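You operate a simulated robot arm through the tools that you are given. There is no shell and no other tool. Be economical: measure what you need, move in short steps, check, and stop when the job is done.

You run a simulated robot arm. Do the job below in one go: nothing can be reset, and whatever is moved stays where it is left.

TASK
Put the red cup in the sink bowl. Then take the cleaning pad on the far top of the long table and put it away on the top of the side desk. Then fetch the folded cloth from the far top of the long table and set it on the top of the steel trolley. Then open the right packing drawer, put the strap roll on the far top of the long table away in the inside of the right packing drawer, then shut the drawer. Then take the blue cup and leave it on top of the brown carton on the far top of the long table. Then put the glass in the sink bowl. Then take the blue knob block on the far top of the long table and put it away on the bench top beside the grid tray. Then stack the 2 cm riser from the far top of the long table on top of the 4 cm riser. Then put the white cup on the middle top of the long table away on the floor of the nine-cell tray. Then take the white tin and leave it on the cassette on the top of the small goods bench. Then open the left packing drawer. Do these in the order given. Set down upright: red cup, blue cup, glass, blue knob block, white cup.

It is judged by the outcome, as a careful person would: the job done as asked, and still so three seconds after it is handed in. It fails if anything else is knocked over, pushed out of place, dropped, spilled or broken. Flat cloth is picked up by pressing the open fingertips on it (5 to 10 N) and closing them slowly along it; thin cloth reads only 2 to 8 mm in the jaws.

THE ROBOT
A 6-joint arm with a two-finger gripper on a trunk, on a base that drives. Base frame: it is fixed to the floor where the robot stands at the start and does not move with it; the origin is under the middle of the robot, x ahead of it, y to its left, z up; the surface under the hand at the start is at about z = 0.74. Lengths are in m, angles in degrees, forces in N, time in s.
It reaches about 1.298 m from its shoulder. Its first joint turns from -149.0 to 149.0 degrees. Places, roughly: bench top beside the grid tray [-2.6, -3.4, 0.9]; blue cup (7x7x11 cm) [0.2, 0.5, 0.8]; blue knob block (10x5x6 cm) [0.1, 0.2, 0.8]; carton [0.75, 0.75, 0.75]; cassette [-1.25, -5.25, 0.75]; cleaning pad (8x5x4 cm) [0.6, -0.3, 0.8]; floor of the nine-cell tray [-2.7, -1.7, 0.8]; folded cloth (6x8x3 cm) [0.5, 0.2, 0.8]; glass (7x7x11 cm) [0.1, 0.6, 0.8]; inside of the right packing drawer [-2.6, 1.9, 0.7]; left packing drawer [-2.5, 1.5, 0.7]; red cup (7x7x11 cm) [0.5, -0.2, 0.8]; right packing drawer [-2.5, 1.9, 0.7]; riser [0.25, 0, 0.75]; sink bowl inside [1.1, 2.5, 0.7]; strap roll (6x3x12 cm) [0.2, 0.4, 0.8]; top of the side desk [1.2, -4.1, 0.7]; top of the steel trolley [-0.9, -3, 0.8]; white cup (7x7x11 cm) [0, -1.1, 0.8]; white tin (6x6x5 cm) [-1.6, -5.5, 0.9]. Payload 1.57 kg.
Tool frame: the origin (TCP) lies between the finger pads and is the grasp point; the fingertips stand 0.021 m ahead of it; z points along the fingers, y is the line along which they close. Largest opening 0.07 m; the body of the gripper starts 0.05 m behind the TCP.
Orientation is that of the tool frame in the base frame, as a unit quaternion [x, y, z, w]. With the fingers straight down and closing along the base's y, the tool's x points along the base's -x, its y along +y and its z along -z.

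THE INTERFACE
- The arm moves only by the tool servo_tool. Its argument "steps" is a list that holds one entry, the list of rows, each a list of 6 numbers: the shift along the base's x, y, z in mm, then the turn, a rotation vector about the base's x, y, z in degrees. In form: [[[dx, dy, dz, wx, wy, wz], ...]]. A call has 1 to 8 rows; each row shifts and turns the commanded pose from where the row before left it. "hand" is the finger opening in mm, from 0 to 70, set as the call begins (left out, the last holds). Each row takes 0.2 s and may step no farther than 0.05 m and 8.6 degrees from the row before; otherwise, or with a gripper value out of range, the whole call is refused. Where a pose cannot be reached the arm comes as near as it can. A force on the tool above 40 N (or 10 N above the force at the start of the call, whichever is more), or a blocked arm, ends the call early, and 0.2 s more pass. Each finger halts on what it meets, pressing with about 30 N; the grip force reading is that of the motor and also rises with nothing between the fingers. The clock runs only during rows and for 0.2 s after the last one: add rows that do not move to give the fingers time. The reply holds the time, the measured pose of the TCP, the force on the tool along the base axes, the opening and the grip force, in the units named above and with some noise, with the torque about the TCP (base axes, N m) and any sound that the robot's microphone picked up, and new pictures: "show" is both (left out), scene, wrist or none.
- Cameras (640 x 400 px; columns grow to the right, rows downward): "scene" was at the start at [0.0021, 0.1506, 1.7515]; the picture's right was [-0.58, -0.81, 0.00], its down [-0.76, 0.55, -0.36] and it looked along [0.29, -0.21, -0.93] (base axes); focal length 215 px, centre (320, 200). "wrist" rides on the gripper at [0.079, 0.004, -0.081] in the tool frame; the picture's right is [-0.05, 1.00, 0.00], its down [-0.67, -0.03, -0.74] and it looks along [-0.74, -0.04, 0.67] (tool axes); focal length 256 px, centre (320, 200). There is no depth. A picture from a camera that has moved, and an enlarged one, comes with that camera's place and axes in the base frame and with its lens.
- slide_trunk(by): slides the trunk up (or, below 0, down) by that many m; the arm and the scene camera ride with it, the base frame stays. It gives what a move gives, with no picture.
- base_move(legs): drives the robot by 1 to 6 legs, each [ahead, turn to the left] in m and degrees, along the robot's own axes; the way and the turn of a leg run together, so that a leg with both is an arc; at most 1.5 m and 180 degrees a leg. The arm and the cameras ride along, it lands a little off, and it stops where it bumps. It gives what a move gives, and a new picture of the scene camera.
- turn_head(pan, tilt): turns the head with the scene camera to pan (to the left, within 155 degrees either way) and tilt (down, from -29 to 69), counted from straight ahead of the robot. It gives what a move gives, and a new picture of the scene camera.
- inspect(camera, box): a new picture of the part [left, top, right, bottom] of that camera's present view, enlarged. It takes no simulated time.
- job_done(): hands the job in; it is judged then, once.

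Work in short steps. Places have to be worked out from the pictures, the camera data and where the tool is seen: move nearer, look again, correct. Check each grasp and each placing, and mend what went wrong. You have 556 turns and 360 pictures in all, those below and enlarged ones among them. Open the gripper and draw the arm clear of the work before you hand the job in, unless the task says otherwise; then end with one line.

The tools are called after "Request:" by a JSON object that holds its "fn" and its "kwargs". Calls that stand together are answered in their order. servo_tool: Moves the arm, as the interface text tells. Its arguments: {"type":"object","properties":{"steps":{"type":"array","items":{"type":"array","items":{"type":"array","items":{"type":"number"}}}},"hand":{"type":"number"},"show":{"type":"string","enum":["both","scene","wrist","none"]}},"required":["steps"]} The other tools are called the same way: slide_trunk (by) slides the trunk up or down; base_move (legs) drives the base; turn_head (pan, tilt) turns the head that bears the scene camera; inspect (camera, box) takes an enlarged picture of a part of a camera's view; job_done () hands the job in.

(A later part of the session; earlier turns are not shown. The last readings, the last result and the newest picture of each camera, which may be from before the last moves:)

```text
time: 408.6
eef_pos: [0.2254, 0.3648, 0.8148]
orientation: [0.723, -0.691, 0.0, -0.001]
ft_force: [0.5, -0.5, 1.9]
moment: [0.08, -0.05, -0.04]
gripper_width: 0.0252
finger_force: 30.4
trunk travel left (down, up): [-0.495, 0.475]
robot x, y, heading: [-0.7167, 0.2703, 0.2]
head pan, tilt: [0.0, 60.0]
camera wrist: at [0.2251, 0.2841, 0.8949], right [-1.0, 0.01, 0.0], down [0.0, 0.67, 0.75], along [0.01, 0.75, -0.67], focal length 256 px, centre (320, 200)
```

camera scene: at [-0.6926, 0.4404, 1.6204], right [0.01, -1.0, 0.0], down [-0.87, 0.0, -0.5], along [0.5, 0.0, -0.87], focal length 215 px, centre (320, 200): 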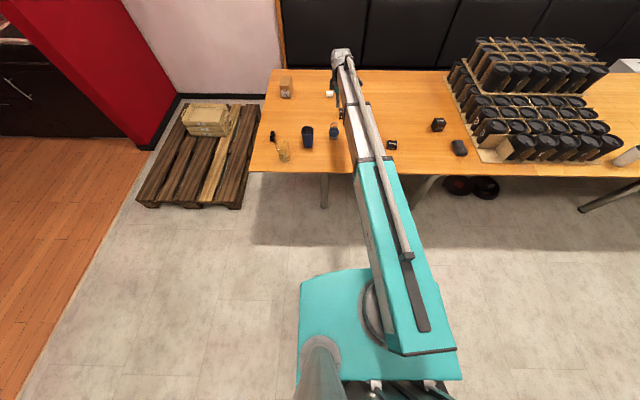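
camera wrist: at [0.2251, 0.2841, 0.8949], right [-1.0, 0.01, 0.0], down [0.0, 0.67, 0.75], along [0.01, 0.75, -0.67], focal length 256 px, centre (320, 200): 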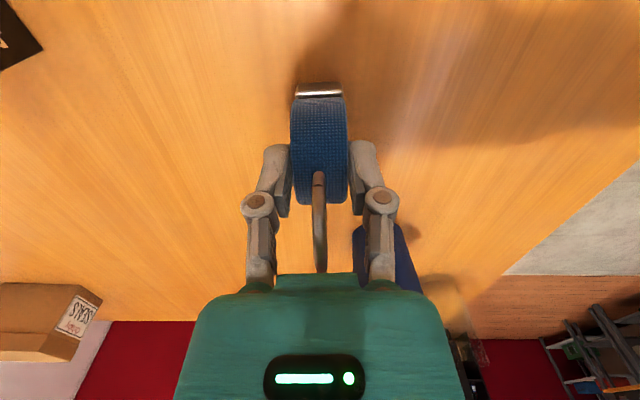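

Roll gripped at 25 mm, aligned. Lift and drive back to the open drawer.

Request:
{"fn": "slide_trunk", "kwargs": {"by": 0.3}}

Request:
{"fn": "base_move", "kwargs": {"legs": [[0, 107.5], [1.4, 0], [0, 72]]}}

Request:
{"fn": "turn_head", "kwargs": {"pan": 0, "tilt": 45}}

```text
time: 411.6
eef_pos: [0.2265, 0.3639, 1.1129]
orientation: [0.724, -0.69, 0.0, -0.001]
ft_force: [-0.2, 0.4, -0.9]
moment: [0.0, -0.01, 0.03]
gripper_width: 0.0255
finger_force: 29.5
trunk travel left (down, up): [-0.795, 0.175]
robot x, y, heading: [-0.7163, 0.2701, 0.3]
head pan, tilt: [0.0, 60.0]
```

```text
time: 431.7
eef_pos: [-2.1174, 1.475, 1.1134]
orientation: [0.671, 0.741, 0.0, 0.0]
ft_force: [0.3, 0.1, -0.5]
moment: [-0.03, 0.0, 0.0]
gripper_width: 0.0253
finger_force: 29.8
trunk travel left (down, up): [-0.795, 0.175]
robot x, y, heading: [-1.1885, 1.7007, -176.4]
head pan, tilt: [0.0, 60.0]
camera scene: at [-1.1973, 1.525, 1.7614], right [-0.06, 1.0, 0.0], down [0.86, 0.05, -0.5], along [-0.5, -0.03, -0.87], focal length 215 px, centre (320, 200)
```

scene: 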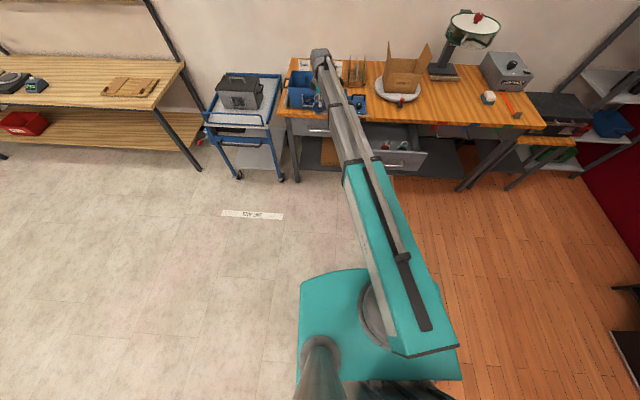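

```text
time: 432.5
eef_pos: [-2.1176, 1.4783, 1.1131]
orientation: [0.672, 0.74, -0.001, 0.001]
ft_force: [0.7, 0.0, -1.4]
moment: [0.02, -0.01, 0.01]
gripper_width: 0.0256
finger_force: 29.6
trunk travel left (down, up): [-0.795, 0.175]
robot x, y, heading: [-1.1881, 1.7008, -176.7]
head pan, tilt: [0.0, 45.0]
camera scene: at [-1.213, 1.5254, 1.7809], right [-0.06, 1.0, 0.0], down [0.71, 0.04, -0.71], along [-0.71, -0.04, -0.71], focal length 215 px, centre (320, 200)
```

scene: 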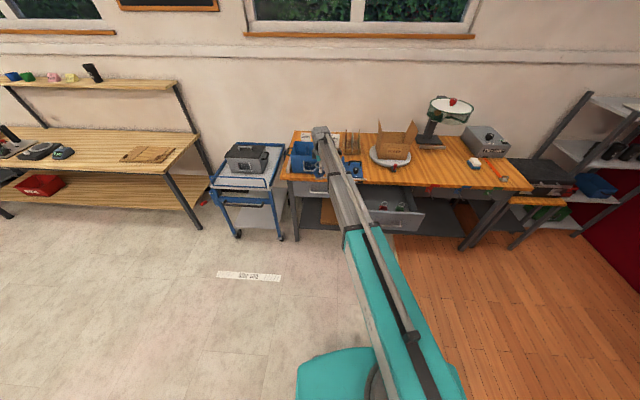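

Request:
{"fn": "inspect", "kwargs": {"camera": "scene", "box": [290, 140, 450, 250]}}

```text
3.64 times, centred on (370, 195) of scene
camera zoom: at [-1.213, 1.5254, 1.7809], right [-0.06, 1.0, 0.0], down [0.71, 0.04, -0.71], along [-0.71, -0.04, -0.71], focal length 780 px, centre (138, 218)
```

zoom: 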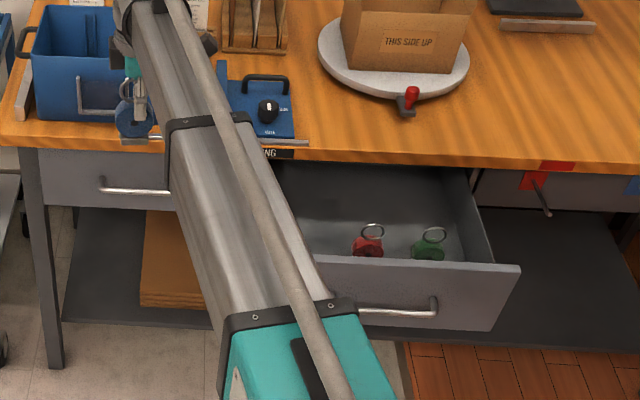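

The drawer holds a red and a green roll standing with rings up, so the blue one stands there too. Free space is left of the red one, near (-2.22, 1.79). Move there and check with the wrist camera.

Request:
{"fn": "servo_tool", "kwargs": {"steps": [[[-10, 40, 0, 0, 0, -5.6], [-12, 40, 0, 0, 0, 0], [-12, 40, 0, 0, 0, 0], [-12, 40, 0, 0, 0, 0], [-12, 40, 0, 0, 0, 0], [-12, 40, 0, 0, 0, 0], [-12, 40, 0, 0, 0, 0], [-12, 32, 0, 0, 0, 0]]]}}

```text
time: 434.3
eef_pos: [-2.2124, 1.789, 1.1116]
orientation: [0.707, 0.707, -0.001, 0.0]
ft_force: [-0.5, -0.2, -1.3]
moment: [0.01, 0.0, 0.0]
gripper_width: 0.0257
finger_force: 29.9
trunk travel left (down, up): [-0.795, 0.175]
robot x, y, heading: [-1.1873, 1.7014, -176.6]
head pan, tilt: [0.0, 45.0]
camera scene: at [-1.2135, 1.5257, 1.7809], right [-0.06, 1.0, 0.0], down [0.71, 0.04, -0.71], along [-0.71, -0.04, -0.71], focal length 215 px, centre (320, 200)
camera wrist: at [-2.2087, 1.8686, 1.1945], right [1.0, -0.05, 0.0], down [-0.03, -0.67, 0.75], along [-0.04, -0.74, -0.67], focal length 256 px, centre (320, 200)
```

scene: 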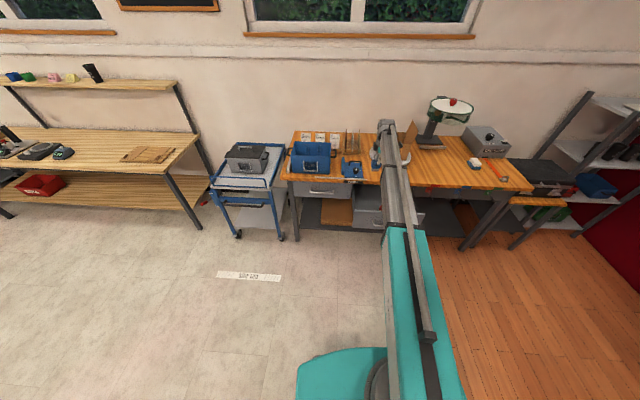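
wrist: 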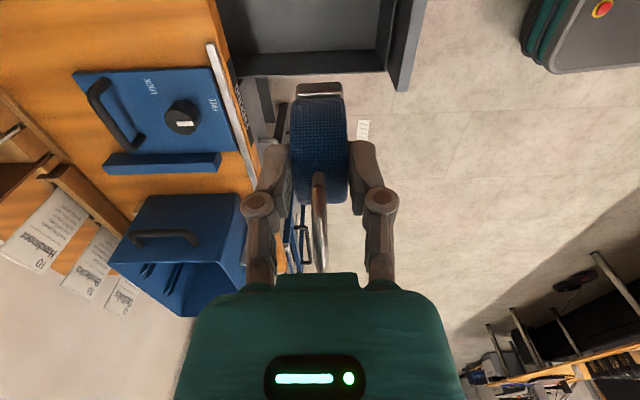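

Clear in the drawer's left part. Lower to 0.83 then creep.

Request:
{"fn": "slide_trunk", "kwargs": {"by": -0.28}}

Request:
{"fn": "servo_tool", "kwargs": {"steps": [[[0, 0, 0, 0, 0, 0]]], "show": "wrist"}}

```text
time: 437.1
eef_pos: [-2.2123, 1.7872, 0.8338]
orientation: [0.708, 0.706, -0.001, 0.0]
ft_force: [-0.1, 0.8, -1.2]
moment: [0.02, 0.0, 0.0]
gripper_width: 0.0254
finger_force: 30.1
trunk travel left (down, up): [-0.515, 0.455]
robot x, y, heading: [-1.187, 1.6996, -176.8]
head pan, tilt: [0.0, 45.0]
```

```text
time: 437.5
eef_pos: [-2.2125, 1.7893, 0.8338]
orientation: [0.707, 0.707, -0.002, 0.0]
ft_force: [-0.1, 0.1, -0.4]
moment: [0.0, -0.01, 0.01]
gripper_width: 0.0254
finger_force: 30.4
trunk travel left (down, up): [-0.515, 0.455]
robot x, y, heading: [-1.187, 1.7013, -176.7]
head pan, tilt: [0.0, 45.0]
camera wrist: at [-2.2082, 1.8682, 0.9147], right [1.0, -0.05, 0.0], down [-0.03, -0.67, 0.75], along [-0.04, -0.74, -0.67], focal length 256 px, centre (320, 200)
```

wrist: 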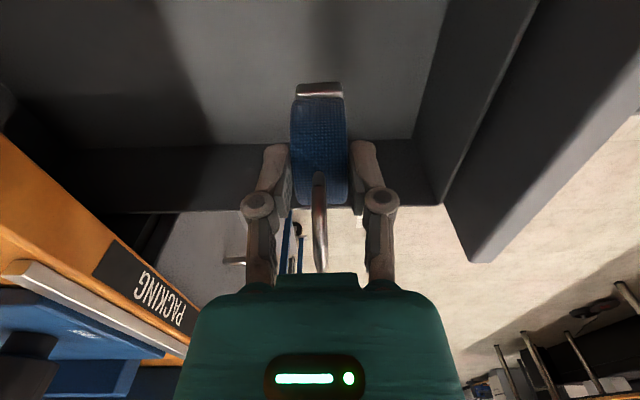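

Request:
{"fn": "slide_trunk", "kwargs": {"by": -0.03}}

Request:
{"fn": "slide_trunk", "kwargs": {"by": -0.01}}

```text
time: 438.3
eef_pos: [-2.2114, 1.7892, 0.803]
orientation: [0.707, 0.707, -0.001, 0.0]
ft_force: [-0.6, -0.6, -1.0]
moment: [0.0, 0.0, 0.01]
gripper_width: 0.0255
finger_force: 30.3
trunk travel left (down, up): [-0.485, 0.485]
robot x, y, heading: [-1.1883, 1.6983, -176.4]
head pan, tilt: [0.0, 45.0]
```

```text
time: 438.9
eef_pos: [-2.2128, 1.7881, 0.7935]
orientation: [0.707, 0.707, -0.001, 0.0]
ft_force: [0.0, 0.6, -0.8]
moment: [-0.02, -0.01, -0.01]
gripper_width: 0.0251
finger_force: 29.8
trunk travel left (down, up): [-0.475, 0.495]
robot x, y, heading: [-1.1902, 1.6997, -176.7]
head pan, tilt: [0.0, 45.0]
```

Request:
{"fn": "slide_trunk", "kwargs": {"by": -0.01}}

Request:
{"fn": "slide_trunk", "kwargs": {"by": -0.006}}

Request:
{"fn": "servo_tool", "kwargs": {"steps": [[[0, 0, 0, 0, 0, 0]]], "show": "wrist"}}

```text
time: 439.4
eef_pos: [-2.2125, 1.7897, 0.7828]
orientation: [0.707, 0.707, -0.002, 0.0]
ft_force: [-0.2, -0.6, -1.9]
moment: [0.04, 0.02, -0.01]
gripper_width: 0.0255
finger_force: 30.8
trunk travel left (down, up): [-0.465, 0.505]
robot x, y, heading: [-1.1887, 1.7, -176.6]
head pan, tilt: [0.0, 45.0]
```

```text
time: 440.0
eef_pos: [-2.2133, 1.7891, 0.7777]
orientation: [0.707, 0.707, -0.001, -0.001]
ft_force: [-0.1, 0.4, -1.0]
moment: [-0.01, 0.0, 0.02]
gripper_width: 0.0257
finger_force: 30.1
trunk travel left (down, up): [-0.459, 0.511]
robot x, y, heading: [-1.1857, 1.7006, -176.8]
head pan, tilt: [0.0, 45.0]
```

```text
time: 440.4
eef_pos: [-2.2128, 1.7882, 0.777]
orientation: [0.707, 0.707, -0.001, 0.0]
ft_force: [0.8, -0.5, -1.3]
moment: [0.02, -0.01, -0.01]
gripper_width: 0.0254
finger_force: 30.0
trunk travel left (down, up): [-0.459, 0.511]
robot x, y, heading: [-1.1877, 1.6973, -176.7]
head pan, tilt: [0.0, 45.0]
camera wrist: at [-2.2081, 1.8682, 0.8587], right [1.0, -0.05, 0.0], down [-0.03, -0.67, 0.75], along [-0.04, -0.74, -0.67], focal length 256 px, centre (320, 200)
```

wrist: 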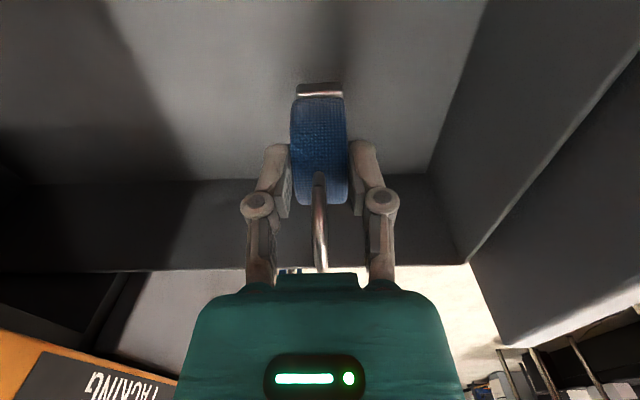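

Request:
{"fn": "slide_trunk", "kwargs": {"by": -0.006}}

Request:
{"fn": "slide_trunk", "kwargs": {"by": -0.005}}

```text
time: 440.9
eef_pos: [-2.2133, 1.7878, 0.7718]
orientation: [0.707, 0.707, -0.001, 0.0]
ft_force: [0.9, 0.5, -0.3]
moment: [0.05, -0.04, -0.02]
gripper_width: 0.0253
finger_force: 30.1
trunk travel left (down, up): [-0.453, 0.517]
robot x, y, heading: [-1.1904, 1.6991, -176.6]
head pan, tilt: [0.0, 45.0]
```

```text
time: 441.5
eef_pos: [-2.212, 1.7882, 0.7665]
orientation: [0.707, 0.707, -0.002, 0.0]
ft_force: [0.1, 0.3, -0.1]
moment: [0.03, -0.02, 0.0]
gripper_width: 0.0256
finger_force: 29.7
trunk travel left (down, up): [-0.448, 0.522]
robot x, y, heading: [-1.1842, 1.6971, -176.4]
head pan, tilt: [0.0, 45.0]
```

Request:
{"fn": "slide_trunk", "kwargs": {"by": -0.005}}

Request:
{"fn": "slide_trunk", "kwargs": {"by": -0.004}}

```text
time: 442.0
eef_pos: [-2.2118, 1.7877, 0.7618]
orientation: [0.707, 0.707, 0.0, 0.0]
ft_force: [-0.5, 0.2, -1.7]
moment: [-0.02, 0.0, -0.03]
gripper_width: 0.0256
finger_force: 29.6
trunk travel left (down, up): [-0.443, 0.527]
robot x, y, heading: [-1.1841, 1.6969, -176.7]
head pan, tilt: [0.0, 45.0]
```

```text
time: 442.6
eef_pos: [-2.2133, 1.7868, 0.7567]
orientation: [0.707, 0.707, -0.002, 0.001]
ft_force: [0.6, 0.4, -0.8]
moment: [-0.02, 0.01, -0.01]
gripper_width: 0.0254
finger_force: 29.7
trunk travel left (down, up): [-0.439, 0.531]
robot x, y, heading: [-1.1894, 1.7019, -176.5]
head pan, tilt: [0.0, 45.0]
```

Request:
{"fn": "slide_trunk", "kwargs": {"by": -0.005}}

Request:
{"fn": "slide_trunk", "kwargs": {"by": -0.004}}

Request:
{"fn": "servo_tool", "kwargs": {"steps": [[[0, 0, 0, 0, 0, 0]]], "show": "wrist"}}

```text
time: 443.1
eef_pos: [-2.2127, 1.7887, 0.753]
orientation: [0.707, 0.707, -0.001, 0.0]
ft_force: [1.0, 0.5, -1.5]
moment: [0.01, 0.02, -0.01]
gripper_width: 0.0254
finger_force: 29.6
trunk travel left (down, up): [-0.434, 0.536]
robot x, y, heading: [-1.1867, 1.6991, -176.5]
head pan, tilt: [0.0, 45.0]
```

```text
time: 443.6
eef_pos: [-2.2112, 1.788, 0.7513]
orientation: [0.707, 0.707, -0.001, 0.0]
ft_force: [-0.8, 0.5, 18.6]
moment: [-0.24, 0.07, 0.01]
gripper_width: 0.0256
finger_force: 29.7
trunk travel left (down, up): [-0.43, 0.54]
robot x, y, heading: [-1.1894, 1.6985, -176.9]
head pan, tilt: [0.0, 45.0]
```

```text
time: 444.0
eef_pos: [-2.2095, 1.788, 0.7512]
orientation: [0.707, 0.707, -0.002, -0.001]
ft_force: [-1.5, 0.9, 20.1]
moment: [-0.2, 0.01, -0.01]
gripper_width: 0.0253
finger_force: 29.9
trunk travel left (down, up): [-0.43, 0.54]
robot x, y, heading: [-1.1896, 1.698, -176.7]
head pan, tilt: [0.0, 45.0]
camera wrist: at [-2.2067, 1.868, 0.8319], right [1.0, -0.05, 0.0], down [-0.03, -0.67, 0.75], along [-0.04, -0.74, -0.67], focal length 256 px, centre (320, 200)
```

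wrist: 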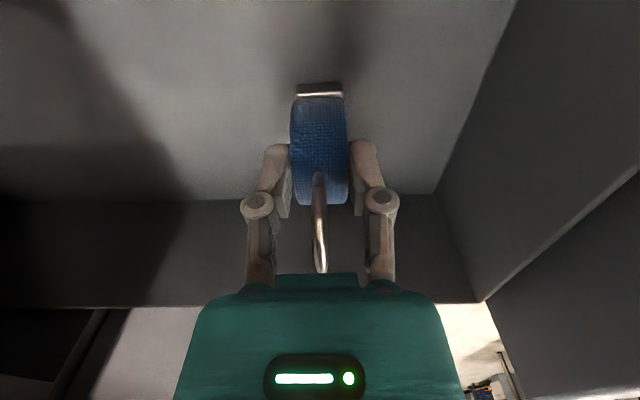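

Contact at 0.751. Ease 2 mm, open, lift away.

Request:
{"fn": "slide_trunk", "kwargs": {"by": 0.002}}

Request:
{"fn": "servo_tool", "kwargs": {"steps": [[[0, 0, 0, 0, 0, 0], [0, 0, 0, 0, 0, 0]]], "hand": 50, "show": "none"}}

Request:
{"fn": "slide_trunk", "kwargs": {"by": 0.2}}

Request:
{"fn": "servo_tool", "kwargs": {"steps": [[[0, 40, 0, 0, 0, 0], [0, 40, 0, 0, 0, 0], [0, 0, 0, 0, 0, 0]]], "show": "wrist"}}

```text
time: 444.5
eef_pos: [-2.2117, 1.7888, 0.7512]
orientation: [0.707, 0.707, -0.001, 0.0]
ft_force: [1.0, -0.4, 2.5]
moment: [-0.08, -0.12, 0.05]
gripper_width: 0.0254
finger_force: 30.0
trunk travel left (down, up): [-0.432, 0.538]
robot x, y, heading: [-1.1865, 1.6994, -177.1]
head pan, tilt: [0.0, 45.0]
```

```text
time: 445.1
eef_pos: [-2.2117, 1.789, 0.7507]
orientation: [0.707, 0.707, -0.002, 0.001]
ft_force: [0.9, 0.1, 0.6]
moment: [0.0, 0.02, 0.0]
gripper_width: 0.0501
finger_force: 0.0
trunk travel left (down, up): [-0.432, 0.538]
robot x, y, heading: [-1.1853, 1.6972, -176.8]
head pan, tilt: [0.0, 45.0]
```

```text
time: 447.3
eef_pos: [-2.2129, 1.7877, 0.9491]
orientation: [0.707, 0.707, -0.001, 0.0]
ft_force: [-0.2, -0.1, -0.1]
moment: [0.0, -0.02, -0.04]
gripper_width: 0.05
finger_force: 0.0
trunk travel left (down, up): [-0.632, 0.338]
robot x, y, heading: [-1.1891, 1.6998, -176.9]
head pan, tilt: [0.0, 45.0]
```

```text
time: 448.1
eef_pos: [-2.2119, 1.8715, 0.9497]
orientation: [0.707, 0.707, -0.001, 0.0]
ft_force: [0.0, 0.0, 0.3]
moment: [0.0, -0.02, 0.01]
gripper_width: 0.0498
finger_force: 0.1
trunk travel left (down, up): [-0.632, 0.338]
robot x, y, heading: [-1.1883, 1.6991, -176.5]
head pan, tilt: [0.0, 45.0]
camera wrist: at [-2.2076, 1.9512, 1.0317], right [1.0, -0.05, 0.0], down [-0.03, -0.66, 0.75], along [-0.04, -0.75, -0.67], focal length 256 px, centre (320, 200)
```

wrist: 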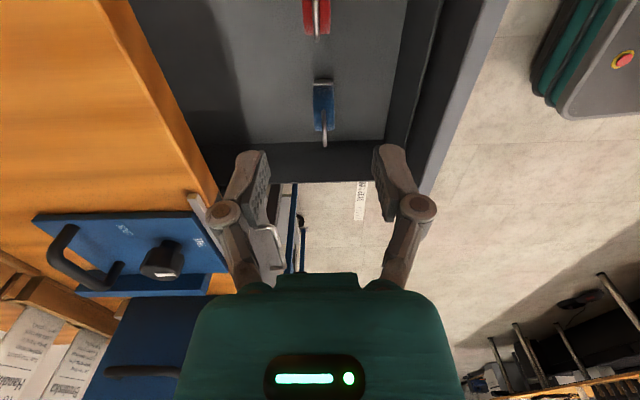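

Roll stands in the drawer beside the red one. Back off, pitch the tool horizontal again, to push the drawer shut.

Request:
{"fn": "base_move", "kwargs": {"legs": [[-0.3, -3]]}}

Request:
{"fn": "servo_tool", "kwargs": {"steps": [[[0, 0, 0, 0, 8.5, 0], [0, 0, 0, 0, 8.5, 0], [0, 0, 0, 0, 8.5, 0], [0, 0, 0, 0, 8.5, 0], [0, 0, 0, 0, 8.5, 0], [0, 0, 0, 0, 8.5, 0], [0, 0, 0, 0, 8.5, 0], [0, 0, 0, 0, 8.5, 0]]], "hand": 0, "show": "none"}}

Request:
{"fn": "servo_tool", "kwargs": {"steps": [[[0, 0, 0, 0, 8.5, 0], [0, 0, 0, 0, 8.5, 0], [0, 0, 0, 0, 4, 0], [0, 0, 0, 0, 0, 0]]], "show": "none"}}

```text
time: 450.5
eef_pos: [-1.9051, 1.9333, 0.9504]
orientation: [0.725, 0.689, -0.002, 0.0]
ft_force: [0.7, -0.2, -0.7]
moment: [0.0, 0.06, -0.02]
gripper_width: 0.05
finger_force: 0.0
trunk travel left (down, up): [-0.632, 0.338]
robot x, y, heading: [-0.888, 1.7063, -179.2]
head pan, tilt: [0.0, 45.0]
camera scene: at [-0.9232, 1.5353, 1.6179], right [-0.01, 1.0, 0.0], down [0.71, 0.01, -0.71], along [-0.71, -0.01, -0.71], focal length 215 px, centre (320, 200)
```

scene: 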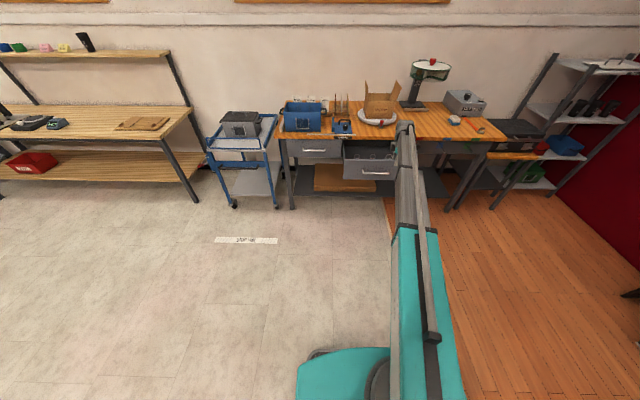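

```text
time: 452.3
eef_pos: [-1.9025, 1.9326, 1.0672]
orientation: [0.6, 0.571, -0.407, -0.385]
ft_force: [-0.7, 0.4, -0.1]
moment: [0.01, -0.01, -0.01]
gripper_width: 0.0001
finger_force: 28.6
out of reach, approached as far as the arm can: row 2, 3, 4, 5, 6, 7, 8
trunk travel left (down, up): [-0.632, 0.338]
robot x, y, heading: [-0.8906, 1.7085, -179.4]
head pan, tilt: [0.0, 45.0]
```

```text
time: 453.3
eef_pos: [-1.9044, 1.932, 1.1328]
orientation: [0.519, 0.492, -0.507, -0.481]
ft_force: [-0.4, -0.2, 0.8]
moment: [0.01, -0.02, 0.01]
gripper_width: 0.0002
finger_force: 29.3
out of reach, approached as far as the arm can: row 1, 2, 3
trunk travel left (down, up): [-0.632, 0.338]
robot x, y, heading: [-0.89, 1.7066, -179.4]
head pan, tilt: [0.0, 45.0]
```

Request:
{"fn": "slide_trunk", "kwargs": {"by": -0.4}}

Request:
{"fn": "slide_trunk", "kwargs": {"by": -0.028}}

Request:
{"fn": "servo_tool", "kwargs": {"steps": [[[0, -12, 0, 0, 0, 0], [0, -12, 0, 0, 0, 0]]], "show": "both"}}

```text
time: 457.1
eef_pos: [-1.905, 1.932, 0.7318]
orientation: [0.519, 0.492, -0.508, -0.481]
ft_force: [-0.4, -0.1, 0.2]
moment: [0.01, 0.04, 0.01]
gripper_width: 0.0003
finger_force: 29.2
trunk travel left (down, up): [-0.232, 0.738]
robot x, y, heading: [-0.8924, 1.7065, -179.3]
head pan, tilt: [0.0, 45.0]
```

```text
time: 457.8
eef_pos: [-1.9046, 1.9326, 0.7039]
orientation: [0.518, 0.492, -0.508, -0.482]
ft_force: [-0.3, 0.2, 0.4]
moment: [-0.02, 0.01, -0.02]
gripper_width: 0.0001
finger_force: 29.3
trunk travel left (down, up): [-0.204, 0.766]
robot x, y, heading: [-0.8912, 1.7079, -179.3]
head pan, tilt: [0.0, 45.0]
```

```text
time: 458.4
eef_pos: [-1.9038, 1.9088, 0.7046]
orientation: [0.519, 0.492, -0.507, -0.481]
ft_force: [-0.5, 1.3, -0.5]
moment: [-0.04, -0.03, 0.02]
gripper_width: 0.0001
finger_force: 28.6
trunk travel left (down, up): [-0.204, 0.766]
robot x, y, heading: [-0.8912, 1.7124, -179.3]
head pan, tilt: [0.0, 45.0]
camera scene: at [-0.9235, 1.5353, 1.1899], right [-0.01, 1.0, 0.0], down [0.71, 0.01, -0.71], along [-0.71, -0.01, -0.71], focal length 215 px, centre (320, 200)
camera wrist: at [-1.8229, 1.9876, 0.6981], right [0.02, -0.11, -0.99], down [0.74, -0.66, 0.09], along [-0.67, -0.74, 0.06], focal length 256 px, centre (320, 200)
```

scene: 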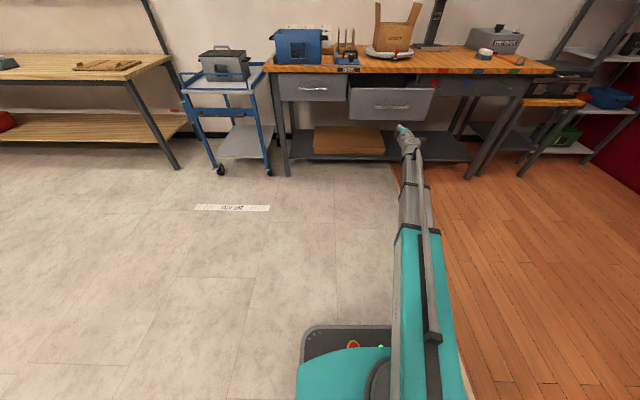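
wrist: 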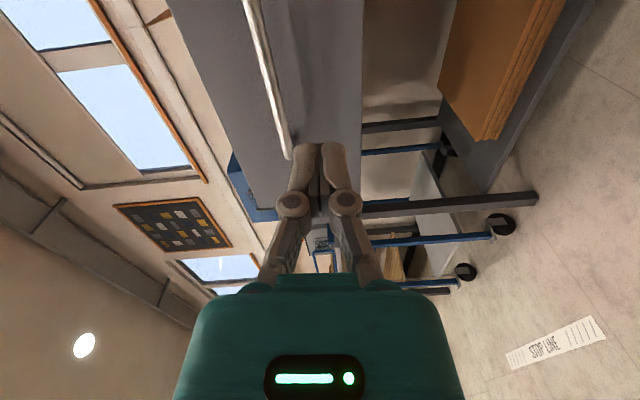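

Fingers are below the bar, above the panel's lower edge. Shorten the arm, drive closer, then push.

Request:
{"fn": "servo_tool", "kwargs": {"steps": [[[45, -4, 0, 0, 0, 0], [45, -4, 0, 0, 0, 0], [45, -4, 0, 0, 0, 0], [15, 0, 0, 0, 0, 0]]], "show": "none"}}

Request:
{"fn": "base_move", "kwargs": {"legs": [[0.27, -0.7]]}}

Request:
{"fn": "servo_tool", "kwargs": {"steps": [[[-25, 0, 0, 0, 0, 0], [-25, 0, 0, 0, 0, 0], [-25, 0, 0, 0, 0, 0], [-25, 0, 0, 0, 0, 0]]], "show": "wrist"}}

```text
time: 459.4
eef_pos: [-1.755, 1.8979, 0.7038]
orientation: [0.519, 0.493, -0.507, -0.48]
ft_force: [0.0, 1.2, 0.0]
moment: [0.0, -0.01, 0.01]
gripper_width: 0.0
finger_force: 28.9
trunk travel left (down, up): [-0.204, 0.766]
robot x, y, heading: [-0.8936, 1.7113, -179.4]
head pan, tilt: [0.0, 45.0]
```

```text
time: 461.6
eef_pos: [-2.0229, 1.9088, 0.705]
orientation: [0.523, 0.488, -0.504, -0.484]
ft_force: [0.4, -0.7, 0.6]
moment: [0.02, 0.0, 0.0]
gripper_width: 0.0001
finger_force: 28.9
trunk travel left (down, up): [-0.204, 0.766]
robot x, y, heading: [-1.1649, 1.7043, 179.2]
head pan, tilt: [0.0, 45.0]
camera scene: at [-1.1968, 1.5328, 1.1899], right [0.01, 1.0, 0.0], down [0.71, -0.01, -0.71], along [-0.71, 0.01, -0.71], focal length 215 px, centre (320, 200)
```

scene: 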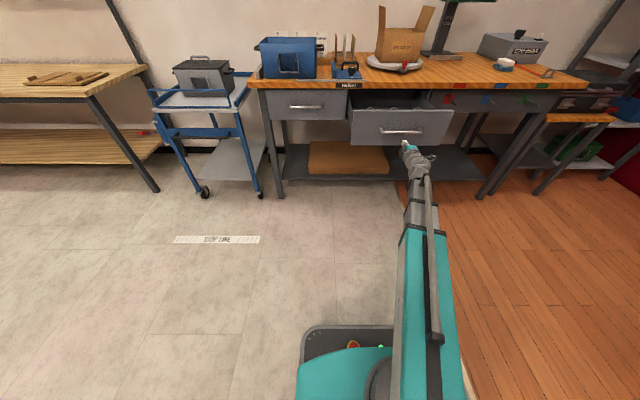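

```text
time: 462.6
eef_pos: [-2.1245, 1.9107, 0.7044]
orientation: [0.523, 0.489, -0.503, -0.484]
ft_force: [-0.2, -0.1, -0.6]
moment: [0.01, -0.04, 0.04]
gripper_width: 0.0001
finger_force: 28.6
trunk travel left (down, up): [-0.204, 0.766]
robot x, y, heading: [-1.1586, 1.7022, 179.7]
head pan, tilt: [0.0, 45.0]
camera wrist: at [-2.0413, 1.9882, 0.6981], right [0.02, -0.11, -0.99], down [0.73, -0.67, 0.09], along [-0.68, -0.73, 0.06], focal length 256 px, centre (320, 200)
```

wrist: 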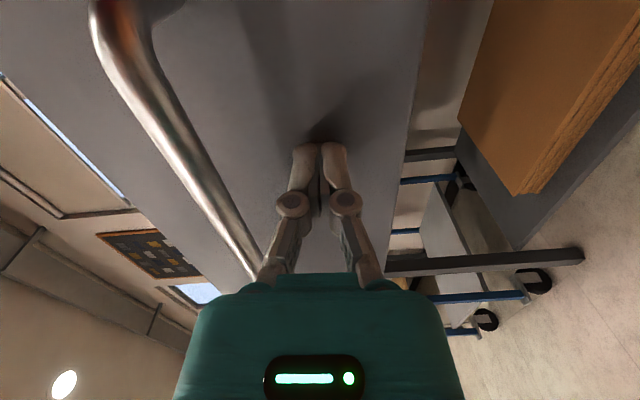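

Tips just reaching the panel. Push on.

Request:
{"fn": "servo_tool", "kwargs": {"steps": [[[-25, 0, 0, 0, 0, 0], [-25, 0, 0, 0, 0, 0], [-25, 0, 0, 0, 0, 0], [-25, 0, 0, 0, 0, 0], [-25, 0, 0, 0, 0, 0], [-25, 0, 0, 0, 0, 0], [-25, 0, 0, 0, 0, 0]]], "show": "wrist"}}

```text
time: 464.2
eef_pos: [-2.3003, 1.9092, 0.7045]
orientation: [0.523, 0.487, -0.504, -0.484]
ft_force: [-0.2, 0.0, 1.0]
moment: [-0.01, 0.01, 0.0]
gripper_width: 0.0002
finger_force: 28.4
trunk travel left (down, up): [-0.204, 0.766]
robot x, y, heading: [-1.1617, 1.7052, 179.5]
head pan, tilt: [0.0, 45.0]
camera wrist: at [-2.2175, 1.9866, 0.698], right [0.02, -0.11, -0.99], down [0.73, -0.67, 0.09], along [-0.68, -0.73, 0.06], focal length 256 px, centre (320, 200)
```

wrist: 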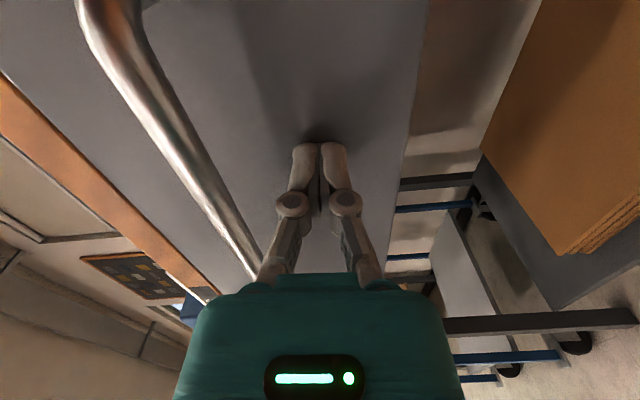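

Request:
{"fn": "servo_tool", "kwargs": {"steps": [[[-15, 0, 0, 0, 0, 0], [-10, 0, 0, 0, 0, 0], [-8, 0, 0, 0, 0, 0], [-6, 0, 0, 0, 0, 0]]], "show": "both"}}

```text
time: 465.2
eef_pos: [-2.3295, 1.9081, 0.7036]
orientation: [0.523, 0.489, -0.503, -0.484]
ft_force: [6.1, 0.8, -1.6]
moment: [0.05, -0.01, 0.0]
gripper_width: 0.0
finger_force: 29.1
trunk travel left (down, up): [-0.204, 0.766]
robot x, y, heading: [-1.1617, 1.7031, 179.6]
head pan, tilt: [0.0, 45.0]
stopped in row 4: the force on the tool passed its limit at 50 N (the readings are from after the stop); the commanded pose is now the measured one
camera scene: at [-1.1966, 1.5329, 1.19], right [0.01, 1.0, 0.0], down [0.71, -0.01, -0.71], along [-0.71, 0.01, -0.71], focal length 215 px, centre (320, 200)
camera wrist: at [-2.2474, 1.9867, 0.6981], right [0.02, -0.1, -0.99], down [0.73, -0.67, 0.09], along [-0.68, -0.73, 0.06], focal length 256 px, centre (320, 200)
```

scene: 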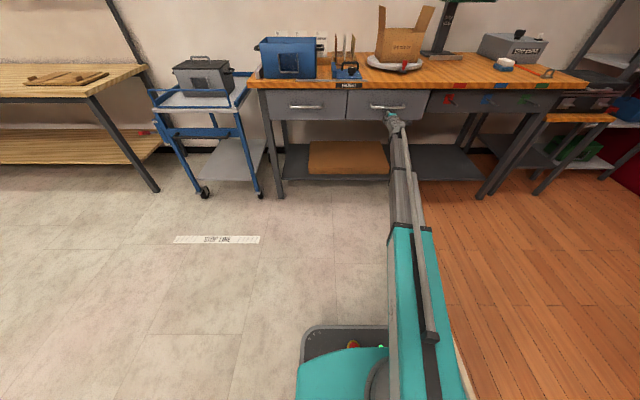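
wrist: 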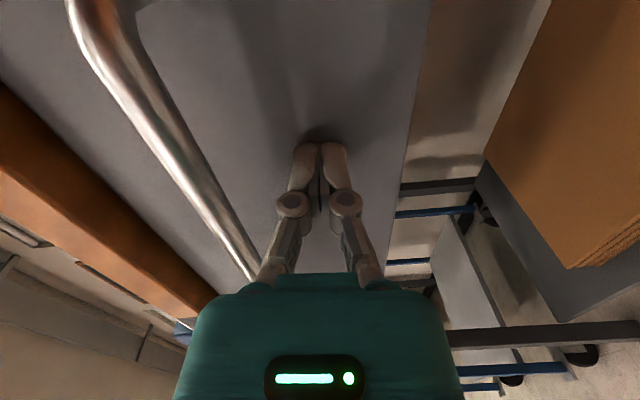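

Reached a firm stop. Zoom to compare with the shut left drawer.

Request:
{"fn": "servo_tool", "kwargs": {"steps": [[[30, 0, 0, 0, 0, 0], [40, 0, 0, 0, 0, 0], [40, 0, 0, 0, 0, 0], [40, 0, 0, 0, 0, 0]]], "show": "none"}}

Request:
{"fn": "inspect", "kwargs": {"camera": "scene", "box": [240, 60, 460, 140]}}

```text
time: 466.2
eef_pos: [-2.1807, 1.9076, 0.7045]
orientation: [0.522, 0.489, -0.504, -0.484]
ft_force: [0.0, -0.3, -0.9]
moment: [0.02, 0.03, 0.0]
gripper_width: 0.0
finger_force: 28.6
trunk travel left (down, up): [-0.204, 0.766]
robot x, y, heading: [-1.16, 1.7044, 179.6]
head pan, tilt: [0.0, 45.0]
```

```text
2.91 times, centred on (350, 100) of scene
camera zoom: at [-1.197, 1.5328, 1.1899], right [0.01, 1.0, 0.0], down [0.71, -0.01, -0.71], along [-0.71, 0.01, -0.71], focal length 624 px, centre (233, 491)
```

zoom: 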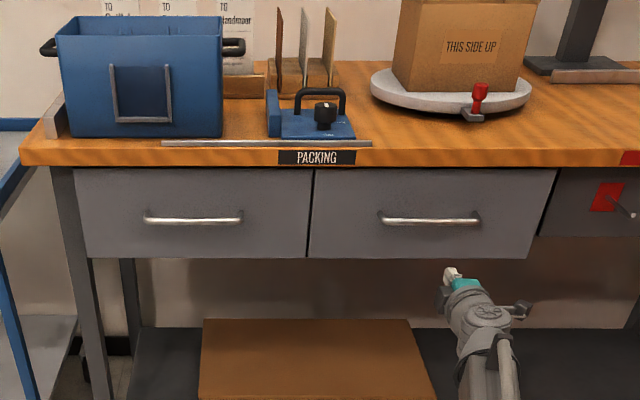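

Right drawer is shut flush. Back off, return the tool to vertical and default yaw, and raise.

Request:
{"fn": "base_move", "kwargs": {"legs": [[-0.35, 0]]}}

Request:
{"fn": "slide_trunk", "kwargs": {"by": 0.4}}

Request:
{"fn": "servo_tool", "kwargs": {"steps": [[[0, 0, 0, 0, -8.5, 0], [0, 0, 0, 0, -8.5, 0], [0, 0, 0, 0, -8.5, 0], [0, 0, 0, 0, -8.5, 0], [0, 0, 0, 0, -8.5, 0], [0, 0, 0, 0, -8.5, 0], [0, 0, 0, 0, -8.5, 0], [0, 0, 0, 0, -8.5, 0]]], "hand": 40, "show": "none"}}

Request:
{"fn": "servo_tool", "kwargs": {"steps": [[[0, 0, 0, 0, -8.5, 0], [0, 0, 0, 0, -8.5, 0], [0, 0, 0, 0, -5.5, 0], [0, 0, 0, 0, 0, 0]]], "show": "none"}}

Request:
{"fn": "slide_trunk", "kwargs": {"by": 0.2}}

```text
time: 468.9
eef_pos: [-1.8367, 1.8998, 0.7053]
orientation: [0.521, 0.491, -0.505, -0.483]
ft_force: [0.6, 0.1, 0.0]
moment: [0.0, -0.04, -0.02]
gripper_width: 0.0001
finger_force: 28.9
trunk travel left (down, up): [-0.204, 0.766]
robot x, y, heading: [-0.8143, 1.7005, 179.7]
head pan, tilt: [0.0, 45.0]
camera scene: at [-0.8485, 1.5302, 1.1899], right [0.0, 1.0, 0.0], down [0.71, 0.0, -0.71], along [-0.71, 0.0, -0.71], focal length 215 px, centre (320, 200)
```

scene: 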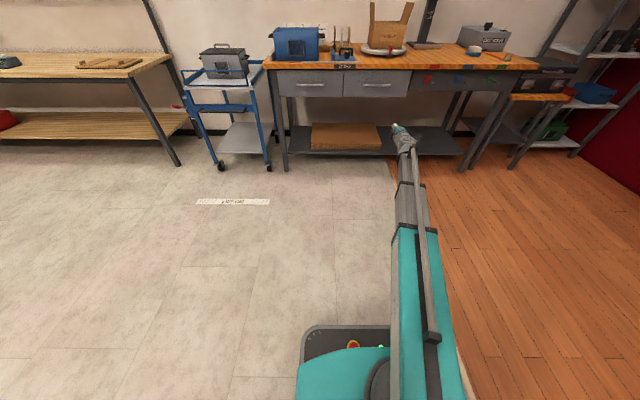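

```text
time: 472.7
eef_pos: [-1.8356, 1.9008, 1.1039]
orientation: [0.52, 0.49, -0.505, -0.483]
ft_force: [-0.1, -0.5, 0.6]
moment: [0.0, 0.0, -0.03]
gripper_width: 0.0
finger_force: 28.2
trunk travel left (down, up): [-0.604, 0.366]
robot x, y, heading: [-0.813, 1.699, 179.8]
head pan, tilt: [0.0, 45.0]
```

```text
time: 474.5
eef_pos: [-1.8346, 1.9007, 0.9339]
orientation: [0.715, 0.676, -0.127, -0.127]
ft_force: [-0.4, 0.8, -0.8]
moment: [0.04, 0.03, 0.02]
gripper_width: 0.0397
finger_force: 0.0
out of reach, approached as far as the arm can: row 1, 2, 3, 4, 5, 6, 7, 8
trunk travel left (down, up): [-0.604, 0.366]
robot x, y, heading: [-0.8133, 1.7024, 179.7]
head pan, tilt: [0.0, 45.0]
```

```text
time: 475.5
eef_pos: [-1.8357, 1.9003, 0.9223]
orientation: [0.726, 0.688, 0.015, 0.007]
ft_force: [-0.1, -0.8, -0.4]
moment: [0.0, 0.0, -0.04]
gripper_width: 0.0402
finger_force: 0.0
out of reach, approached as far as the arm can: row 1, 2
trunk travel left (down, up): [-0.604, 0.366]
robot x, y, heading: [-0.8127, 1.7021, 180.0]
head pan, tilt: [0.0, 45.0]
```

```text
time: 477.6
eef_pos: [-1.8355, 1.8989, 1.1214]
orientation: [0.726, 0.688, 0.015, 0.007]
ft_force: [0.1, -0.3, -1.1]
moment: [0.01, -0.01, 0.01]
gripper_width: 0.0398
finger_force: 0.0
trunk travel left (down, up): [-0.804, 0.166]
robot x, y, heading: [-0.8141, 1.7028, 179.6]
head pan, tilt: [0.0, 45.0]
```

Request:
{"fn": "servo_tool", "kwargs": {"steps": [[[20, -5, 0, -0.6, 1.8, 0], [20, -5, 0, 0, 0, -8.4], [20, -5, 0, 0, 0, -8.4], [20, -5, 0, 0, 0, -8.4], [20, -5, 0, 0, 0, -8.4], [20, -5, 0, 0, 0, -8.4], [20, -5, 0, 0, 0, -8.4], [20, -5, 0, 0, 0, -8.4]]], "show": "none"}}

Request:
{"fn": "servo_tool", "kwargs": {"steps": [[[20, -5, 0, 0, 0, -8.4], [20, -5, 0, 0, 0, -8.4], [20, -5, 0, 0, 0, -8.4], [0, -5, 0, 0, 0, -2.9]]], "show": "none"}}

Request:
{"fn": "base_move", "kwargs": {"legs": [[0, 100], [1.25, 0], [0, 80]]}}

Request:
{"fn": "turn_head", "kwargs": {"pan": 0, "tilt": 60}}

```text
time: 479.4
eef_pos: [-1.6745, 1.8605, 1.1224]
orientation: [0.97, 0.242, -0.001, 0.001]
ft_force: [-0.3, -0.1, 0.0]
moment: [0.01, 0.04, 0.01]
gripper_width: 0.0401
finger_force: 0.0
trunk travel left (down, up): [-0.804, 0.166]
robot x, y, heading: [-0.8138, 1.6981, 180.1]
head pan, tilt: [0.0, 45.0]
```

```text
time: 480.4
eef_pos: [-1.6136, 1.8407, 1.1236]
orientation: [1.0, 0.0, -0.001, 0.0]
ft_force: [0.2, 0.1, -0.3]
moment: [-0.02, -0.03, -0.01]
gripper_width: 0.04
finger_force: 0.1
trunk travel left (down, up): [-0.804, 0.166]
robot x, y, heading: [-0.8114, 1.7024, 179.9]
head pan, tilt: [0.0, 45.0]
```

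```text
time: 499.4
eef_pos: [0.1677, 0.2624, 1.1227]
orientation: [0.031, 1.0, 0.001, 0.001]
ft_force: [-0.4, -0.9, 0.2]
moment: [0.02, -0.02, 0.0]
gripper_width: 0.0398
finger_force: 0.0
trunk travel left (down, up): [-0.804, 0.166]
robot x, y, heading: [-0.6275, 0.4043, -4.4]
head pan, tilt: [0.0, 45.0]
camera scene: at [-0.5758, 0.5672, 1.7899], right [-0.07, -1.0, 0.0], down [-0.71, 0.05, -0.71], along [0.71, -0.05, -0.71], focal length 215 px, centre (320, 200)
```

scene: 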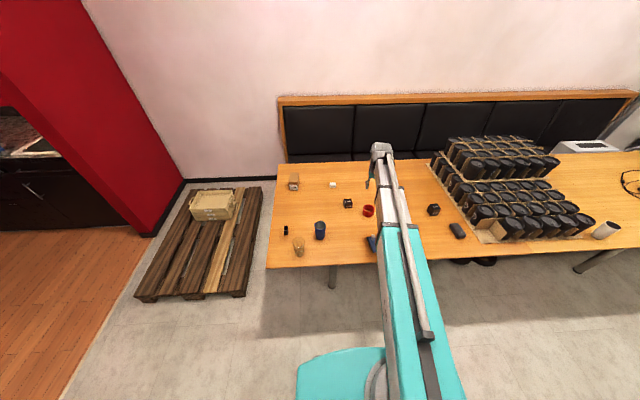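

```text
time: 500.2
eef_pos: [0.1689, 0.2624, 1.1227]
orientation: [0.031, 1.0, -0.001, 0.001]
ft_force: [0.6, 0.1, 0.2]
moment: [0.0, -0.02, -0.03]
gripper_width: 0.0403
finger_force: 0.1
trunk travel left (down, up): [-0.804, 0.166]
robot x, y, heading: [-0.6258, 0.405, -4.4]
head pan, tilt: [0.0, 60.0]
camera scene: at [-0.59, 0.5687, 1.7704], right [-0.07, -1.0, 0.0], down [-0.86, 0.06, -0.5], along [0.5, -0.04, -0.87], focal length 215 px, centre (320, 200)
```

scene: 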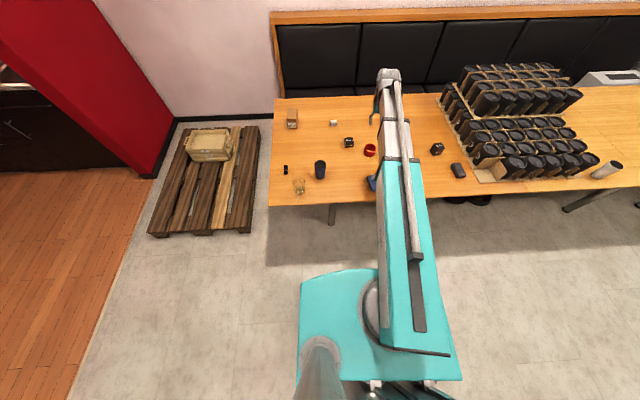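

Request:
{"fn": "servo_tool", "kwargs": {"steps": [[[-15, 40, 0, 0, 0, 0.6], [-15, 40, 0, 0, 0, 0.6], [-15, 40, 0, 0, 0, 0.6], [-15, 40, 0, 0, 0, 0.6], [-15, 40, 0, 0, 0, 0.6], [-15, 40, 0, 0, 0, 0.6], [0, 0, 0, 0, 0, 0]]], "show": "wrist"}}

```text
time: 501.8
eef_pos: [0.0786, 0.5048, 1.1229]
orientation: [0.0, 1.0, 0.0, 0.001]
ft_force: [-0.4, 0.2, -1.4]
moment: [-0.03, -0.01, 0.02]
gripper_width: 0.04
finger_force: 0.0
trunk travel left (down, up): [-0.804, 0.166]
robot x, y, heading: [-0.6232, 0.4024, -4.2]
head pan, tilt: [0.0, 60.0]
camera wrist: at [-0.0016, 0.5099, 1.2038], right [0.05, 1.0, 0.0], down [0.66, -0.03, 0.75], along [0.75, -0.04, -0.67], focal length 256 px, centre (320, 200)
```

wrist: 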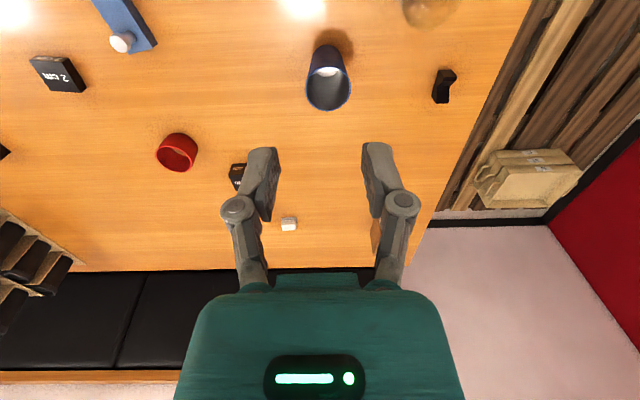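

Blue cup rim centre ≈ (0.163, 0.512). I'll pinch its -y wall: tool to (0.163, 0.480), then lower part way and check.

Request:
{"fn": "servo_tool", "kwargs": {"steps": [[[42, -12, 0, 0, 0, 0], [42, -13, 0, 0, 0, 0], [0, 0, 0, 0, 0, 0]]], "show": "none"}}

Request:
{"fn": "slide_trunk", "kwargs": {"by": -0.21}}

Request:
{"fn": "servo_tool", "kwargs": {"steps": [[[0, 0, 0, 0, 0, 0]]], "show": "wrist"}}

```text
time: 502.6
eef_pos: [0.1607, 0.4784, 1.1225]
orientation: [-0.001, 1.0, 0.0, 0.001]
ft_force: [0.1, -0.6, 0.5]
moment: [0.02, -0.01, 0.0]
gripper_width: 0.0403
finger_force: 0.1
trunk travel left (down, up): [-0.804, 0.166]
robot x, y, heading: [-0.6214, 0.4016, -4.3]
head pan, tilt: [0.0, 60.0]
```

```text
time: 504.9
eef_pos: [0.1611, 0.479, 0.9134]
orientation: [-0.001, 1.0, 0.0, 0.001]
ft_force: [-0.5, 0.0, -0.1]
moment: [0.0, 0.0, -0.01]
gripper_width: 0.0399
finger_force: 0.0
trunk travel left (down, up): [-0.594, 0.376]
robot x, y, heading: [-0.627, 0.4041, -4.3]
head pan, tilt: [0.0, 60.0]
```

```text
time: 505.3
eef_pos: [0.162, 0.4797, 0.9133]
orientation: [-0.001, 1.0, 0.0, 0.001]
ft_force: [0.1, -0.3, 0.0]
moment: [0.03, 0.01, -0.04]
gripper_width: 0.04
finger_force: 0.1
trunk travel left (down, up): [-0.594, 0.376]
robot x, y, heading: [-0.6256, 0.4024, -4.3]
head pan, tilt: [0.0, 60.0]
camera wrist: at [0.0816, 0.4832, 0.9938], right [0.05, 1.0, 0.0], down [0.66, -0.03, 0.75], along [0.75, -0.04, -0.67], focal length 256 px, centre (320, 200)
```

wrist: 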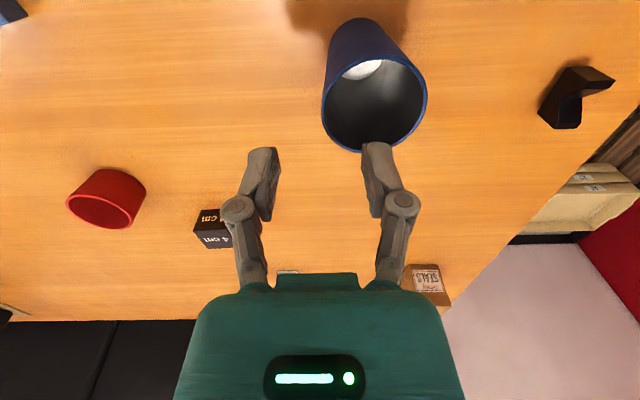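

Request:
{"fn": "slide_trunk", "kwargs": {"by": -0.067}}

Request:
{"fn": "servo_tool", "kwargs": {"steps": [[[0, 0, 0, 0, 0, 0], [0, 0, 0, 0, 0, 0], [0, 0, 0, 0, 0, 0], [0, 0, 0, 0, 0, 0]]], "hand": 0, "show": "wrist"}}

```text
time: 506.3
eef_pos: [0.1607, 0.4795, 0.8454]
orientation: [-0.001, 1.0, 0.0, 0.001]
ft_force: [-0.4, -0.1, 0.4]
moment: [-0.01, -0.03, 0.01]
gripper_width: 0.0398
finger_force: 0.1
trunk travel left (down, up): [-0.527, 0.443]
robot x, y, heading: [-0.623, 0.4007, -4.4]
head pan, tilt: [0.0, 60.0]
```

```text
time: 507.3
eef_pos: [0.1619, 0.4786, 0.8472]
orientation: [0.0, 1.0, 0.0, 0.001]
ft_force: [-1.0, 1.5, 2.3]
moment: [0.19, 0.16, 0.03]
gripper_width: 0.006
finger_force: 10.0
trunk travel left (down, up): [-0.527, 0.443]
robot x, y, heading: [-0.6251, 0.4055, -4.6]
head pan, tilt: [0.0, 60.0]
camera wrist: at [0.0813, 0.4833, 0.927], right [0.05, 1.0, 0.0], down [0.66, -0.03, 0.75], along [0.75, -0.04, -0.67], focal length 256 px, centre (320, 200)
```

wrist: 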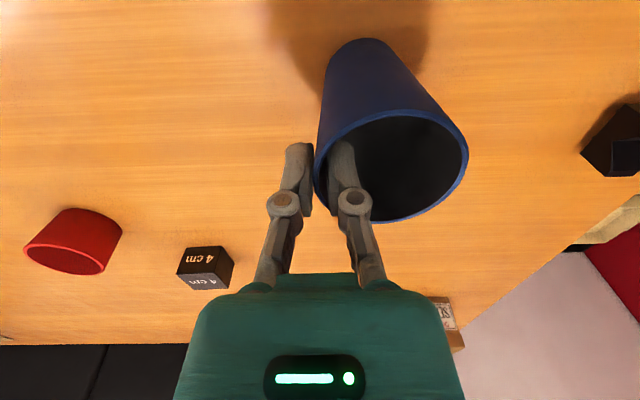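

Blue cup gripped. Lift it and drive forward toward the carton.

Request:
{"fn": "slide_trunk", "kwargs": {"by": 0.28}}

Request:
{"fn": "base_move", "kwargs": {"legs": [[0, 4.4], [0.35, 0]]}}

Request:
{"fn": "inspect", "kwargs": {"camera": "scene", "box": [200, 90, 340, 200]}}

```text
time: 510.1
eef_pos: [0.1615, 0.4796, 1.1266]
orientation: [0.0, 1.0, 0.0, 0.002]
ft_force: [-0.2, 0.4, -2.3]
moment: [-0.05, 0.01, -0.02]
gripper_width: 0.0061
finger_force: 9.9
trunk travel left (down, up): [-0.807, 0.163]
robot x, y, heading: [-0.6242, 0.405, -4.3]
head pan, tilt: [0.0, 60.0]
```

```text
time: 513.4
eef_pos: [0.4988, 0.5416, 1.1258]
orientation: [-0.04, 0.999, 0.0, 0.002]
ft_force: [0.5, 0.2, -1.6]
moment: [0.02, 0.0, -0.02]
gripper_width: 0.0059
finger_force: 10.1
trunk travel left (down, up): [-0.807, 0.163]
robot x, y, heading: [-0.2807, 0.4079, 0.6]
head pan, tilt: [0.0, 60.0]
camera scene: at [-0.2576, 0.5748, 1.7734], right [0.01, -1.0, 0.0], down [-0.87, -0.01, -0.5], along [0.5, 0.0, -0.87], focal length 215 px, centre (320, 200)
```

scene: 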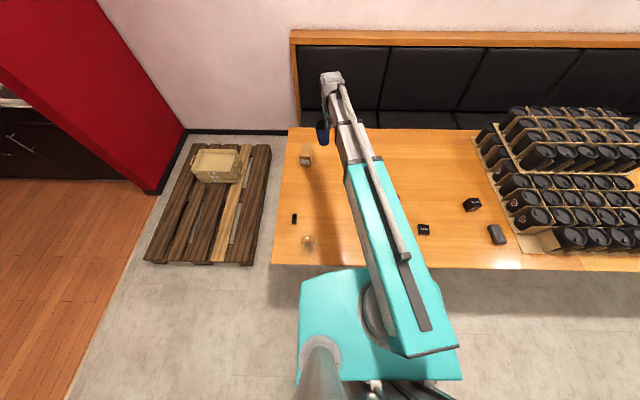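

```text
3.64 times, centred on (270, 145) of scene
camera zoom: at [-0.2576, 0.5748, 1.7734], right [0.01, -1.0, 0.0], down [-0.87, -0.01, -0.5], along [0.5, 0.0, -0.87], focal length 780 px, centre (502, 400)
```

zoom: 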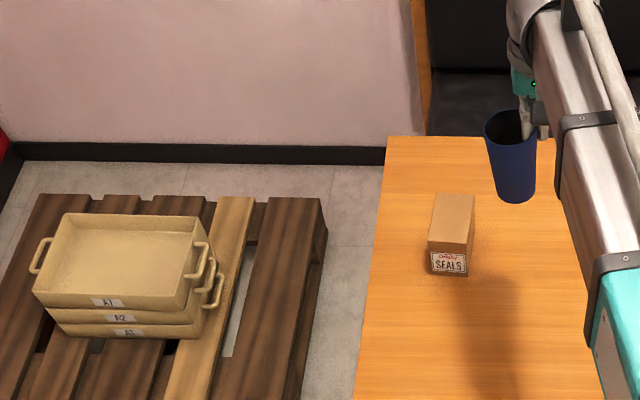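

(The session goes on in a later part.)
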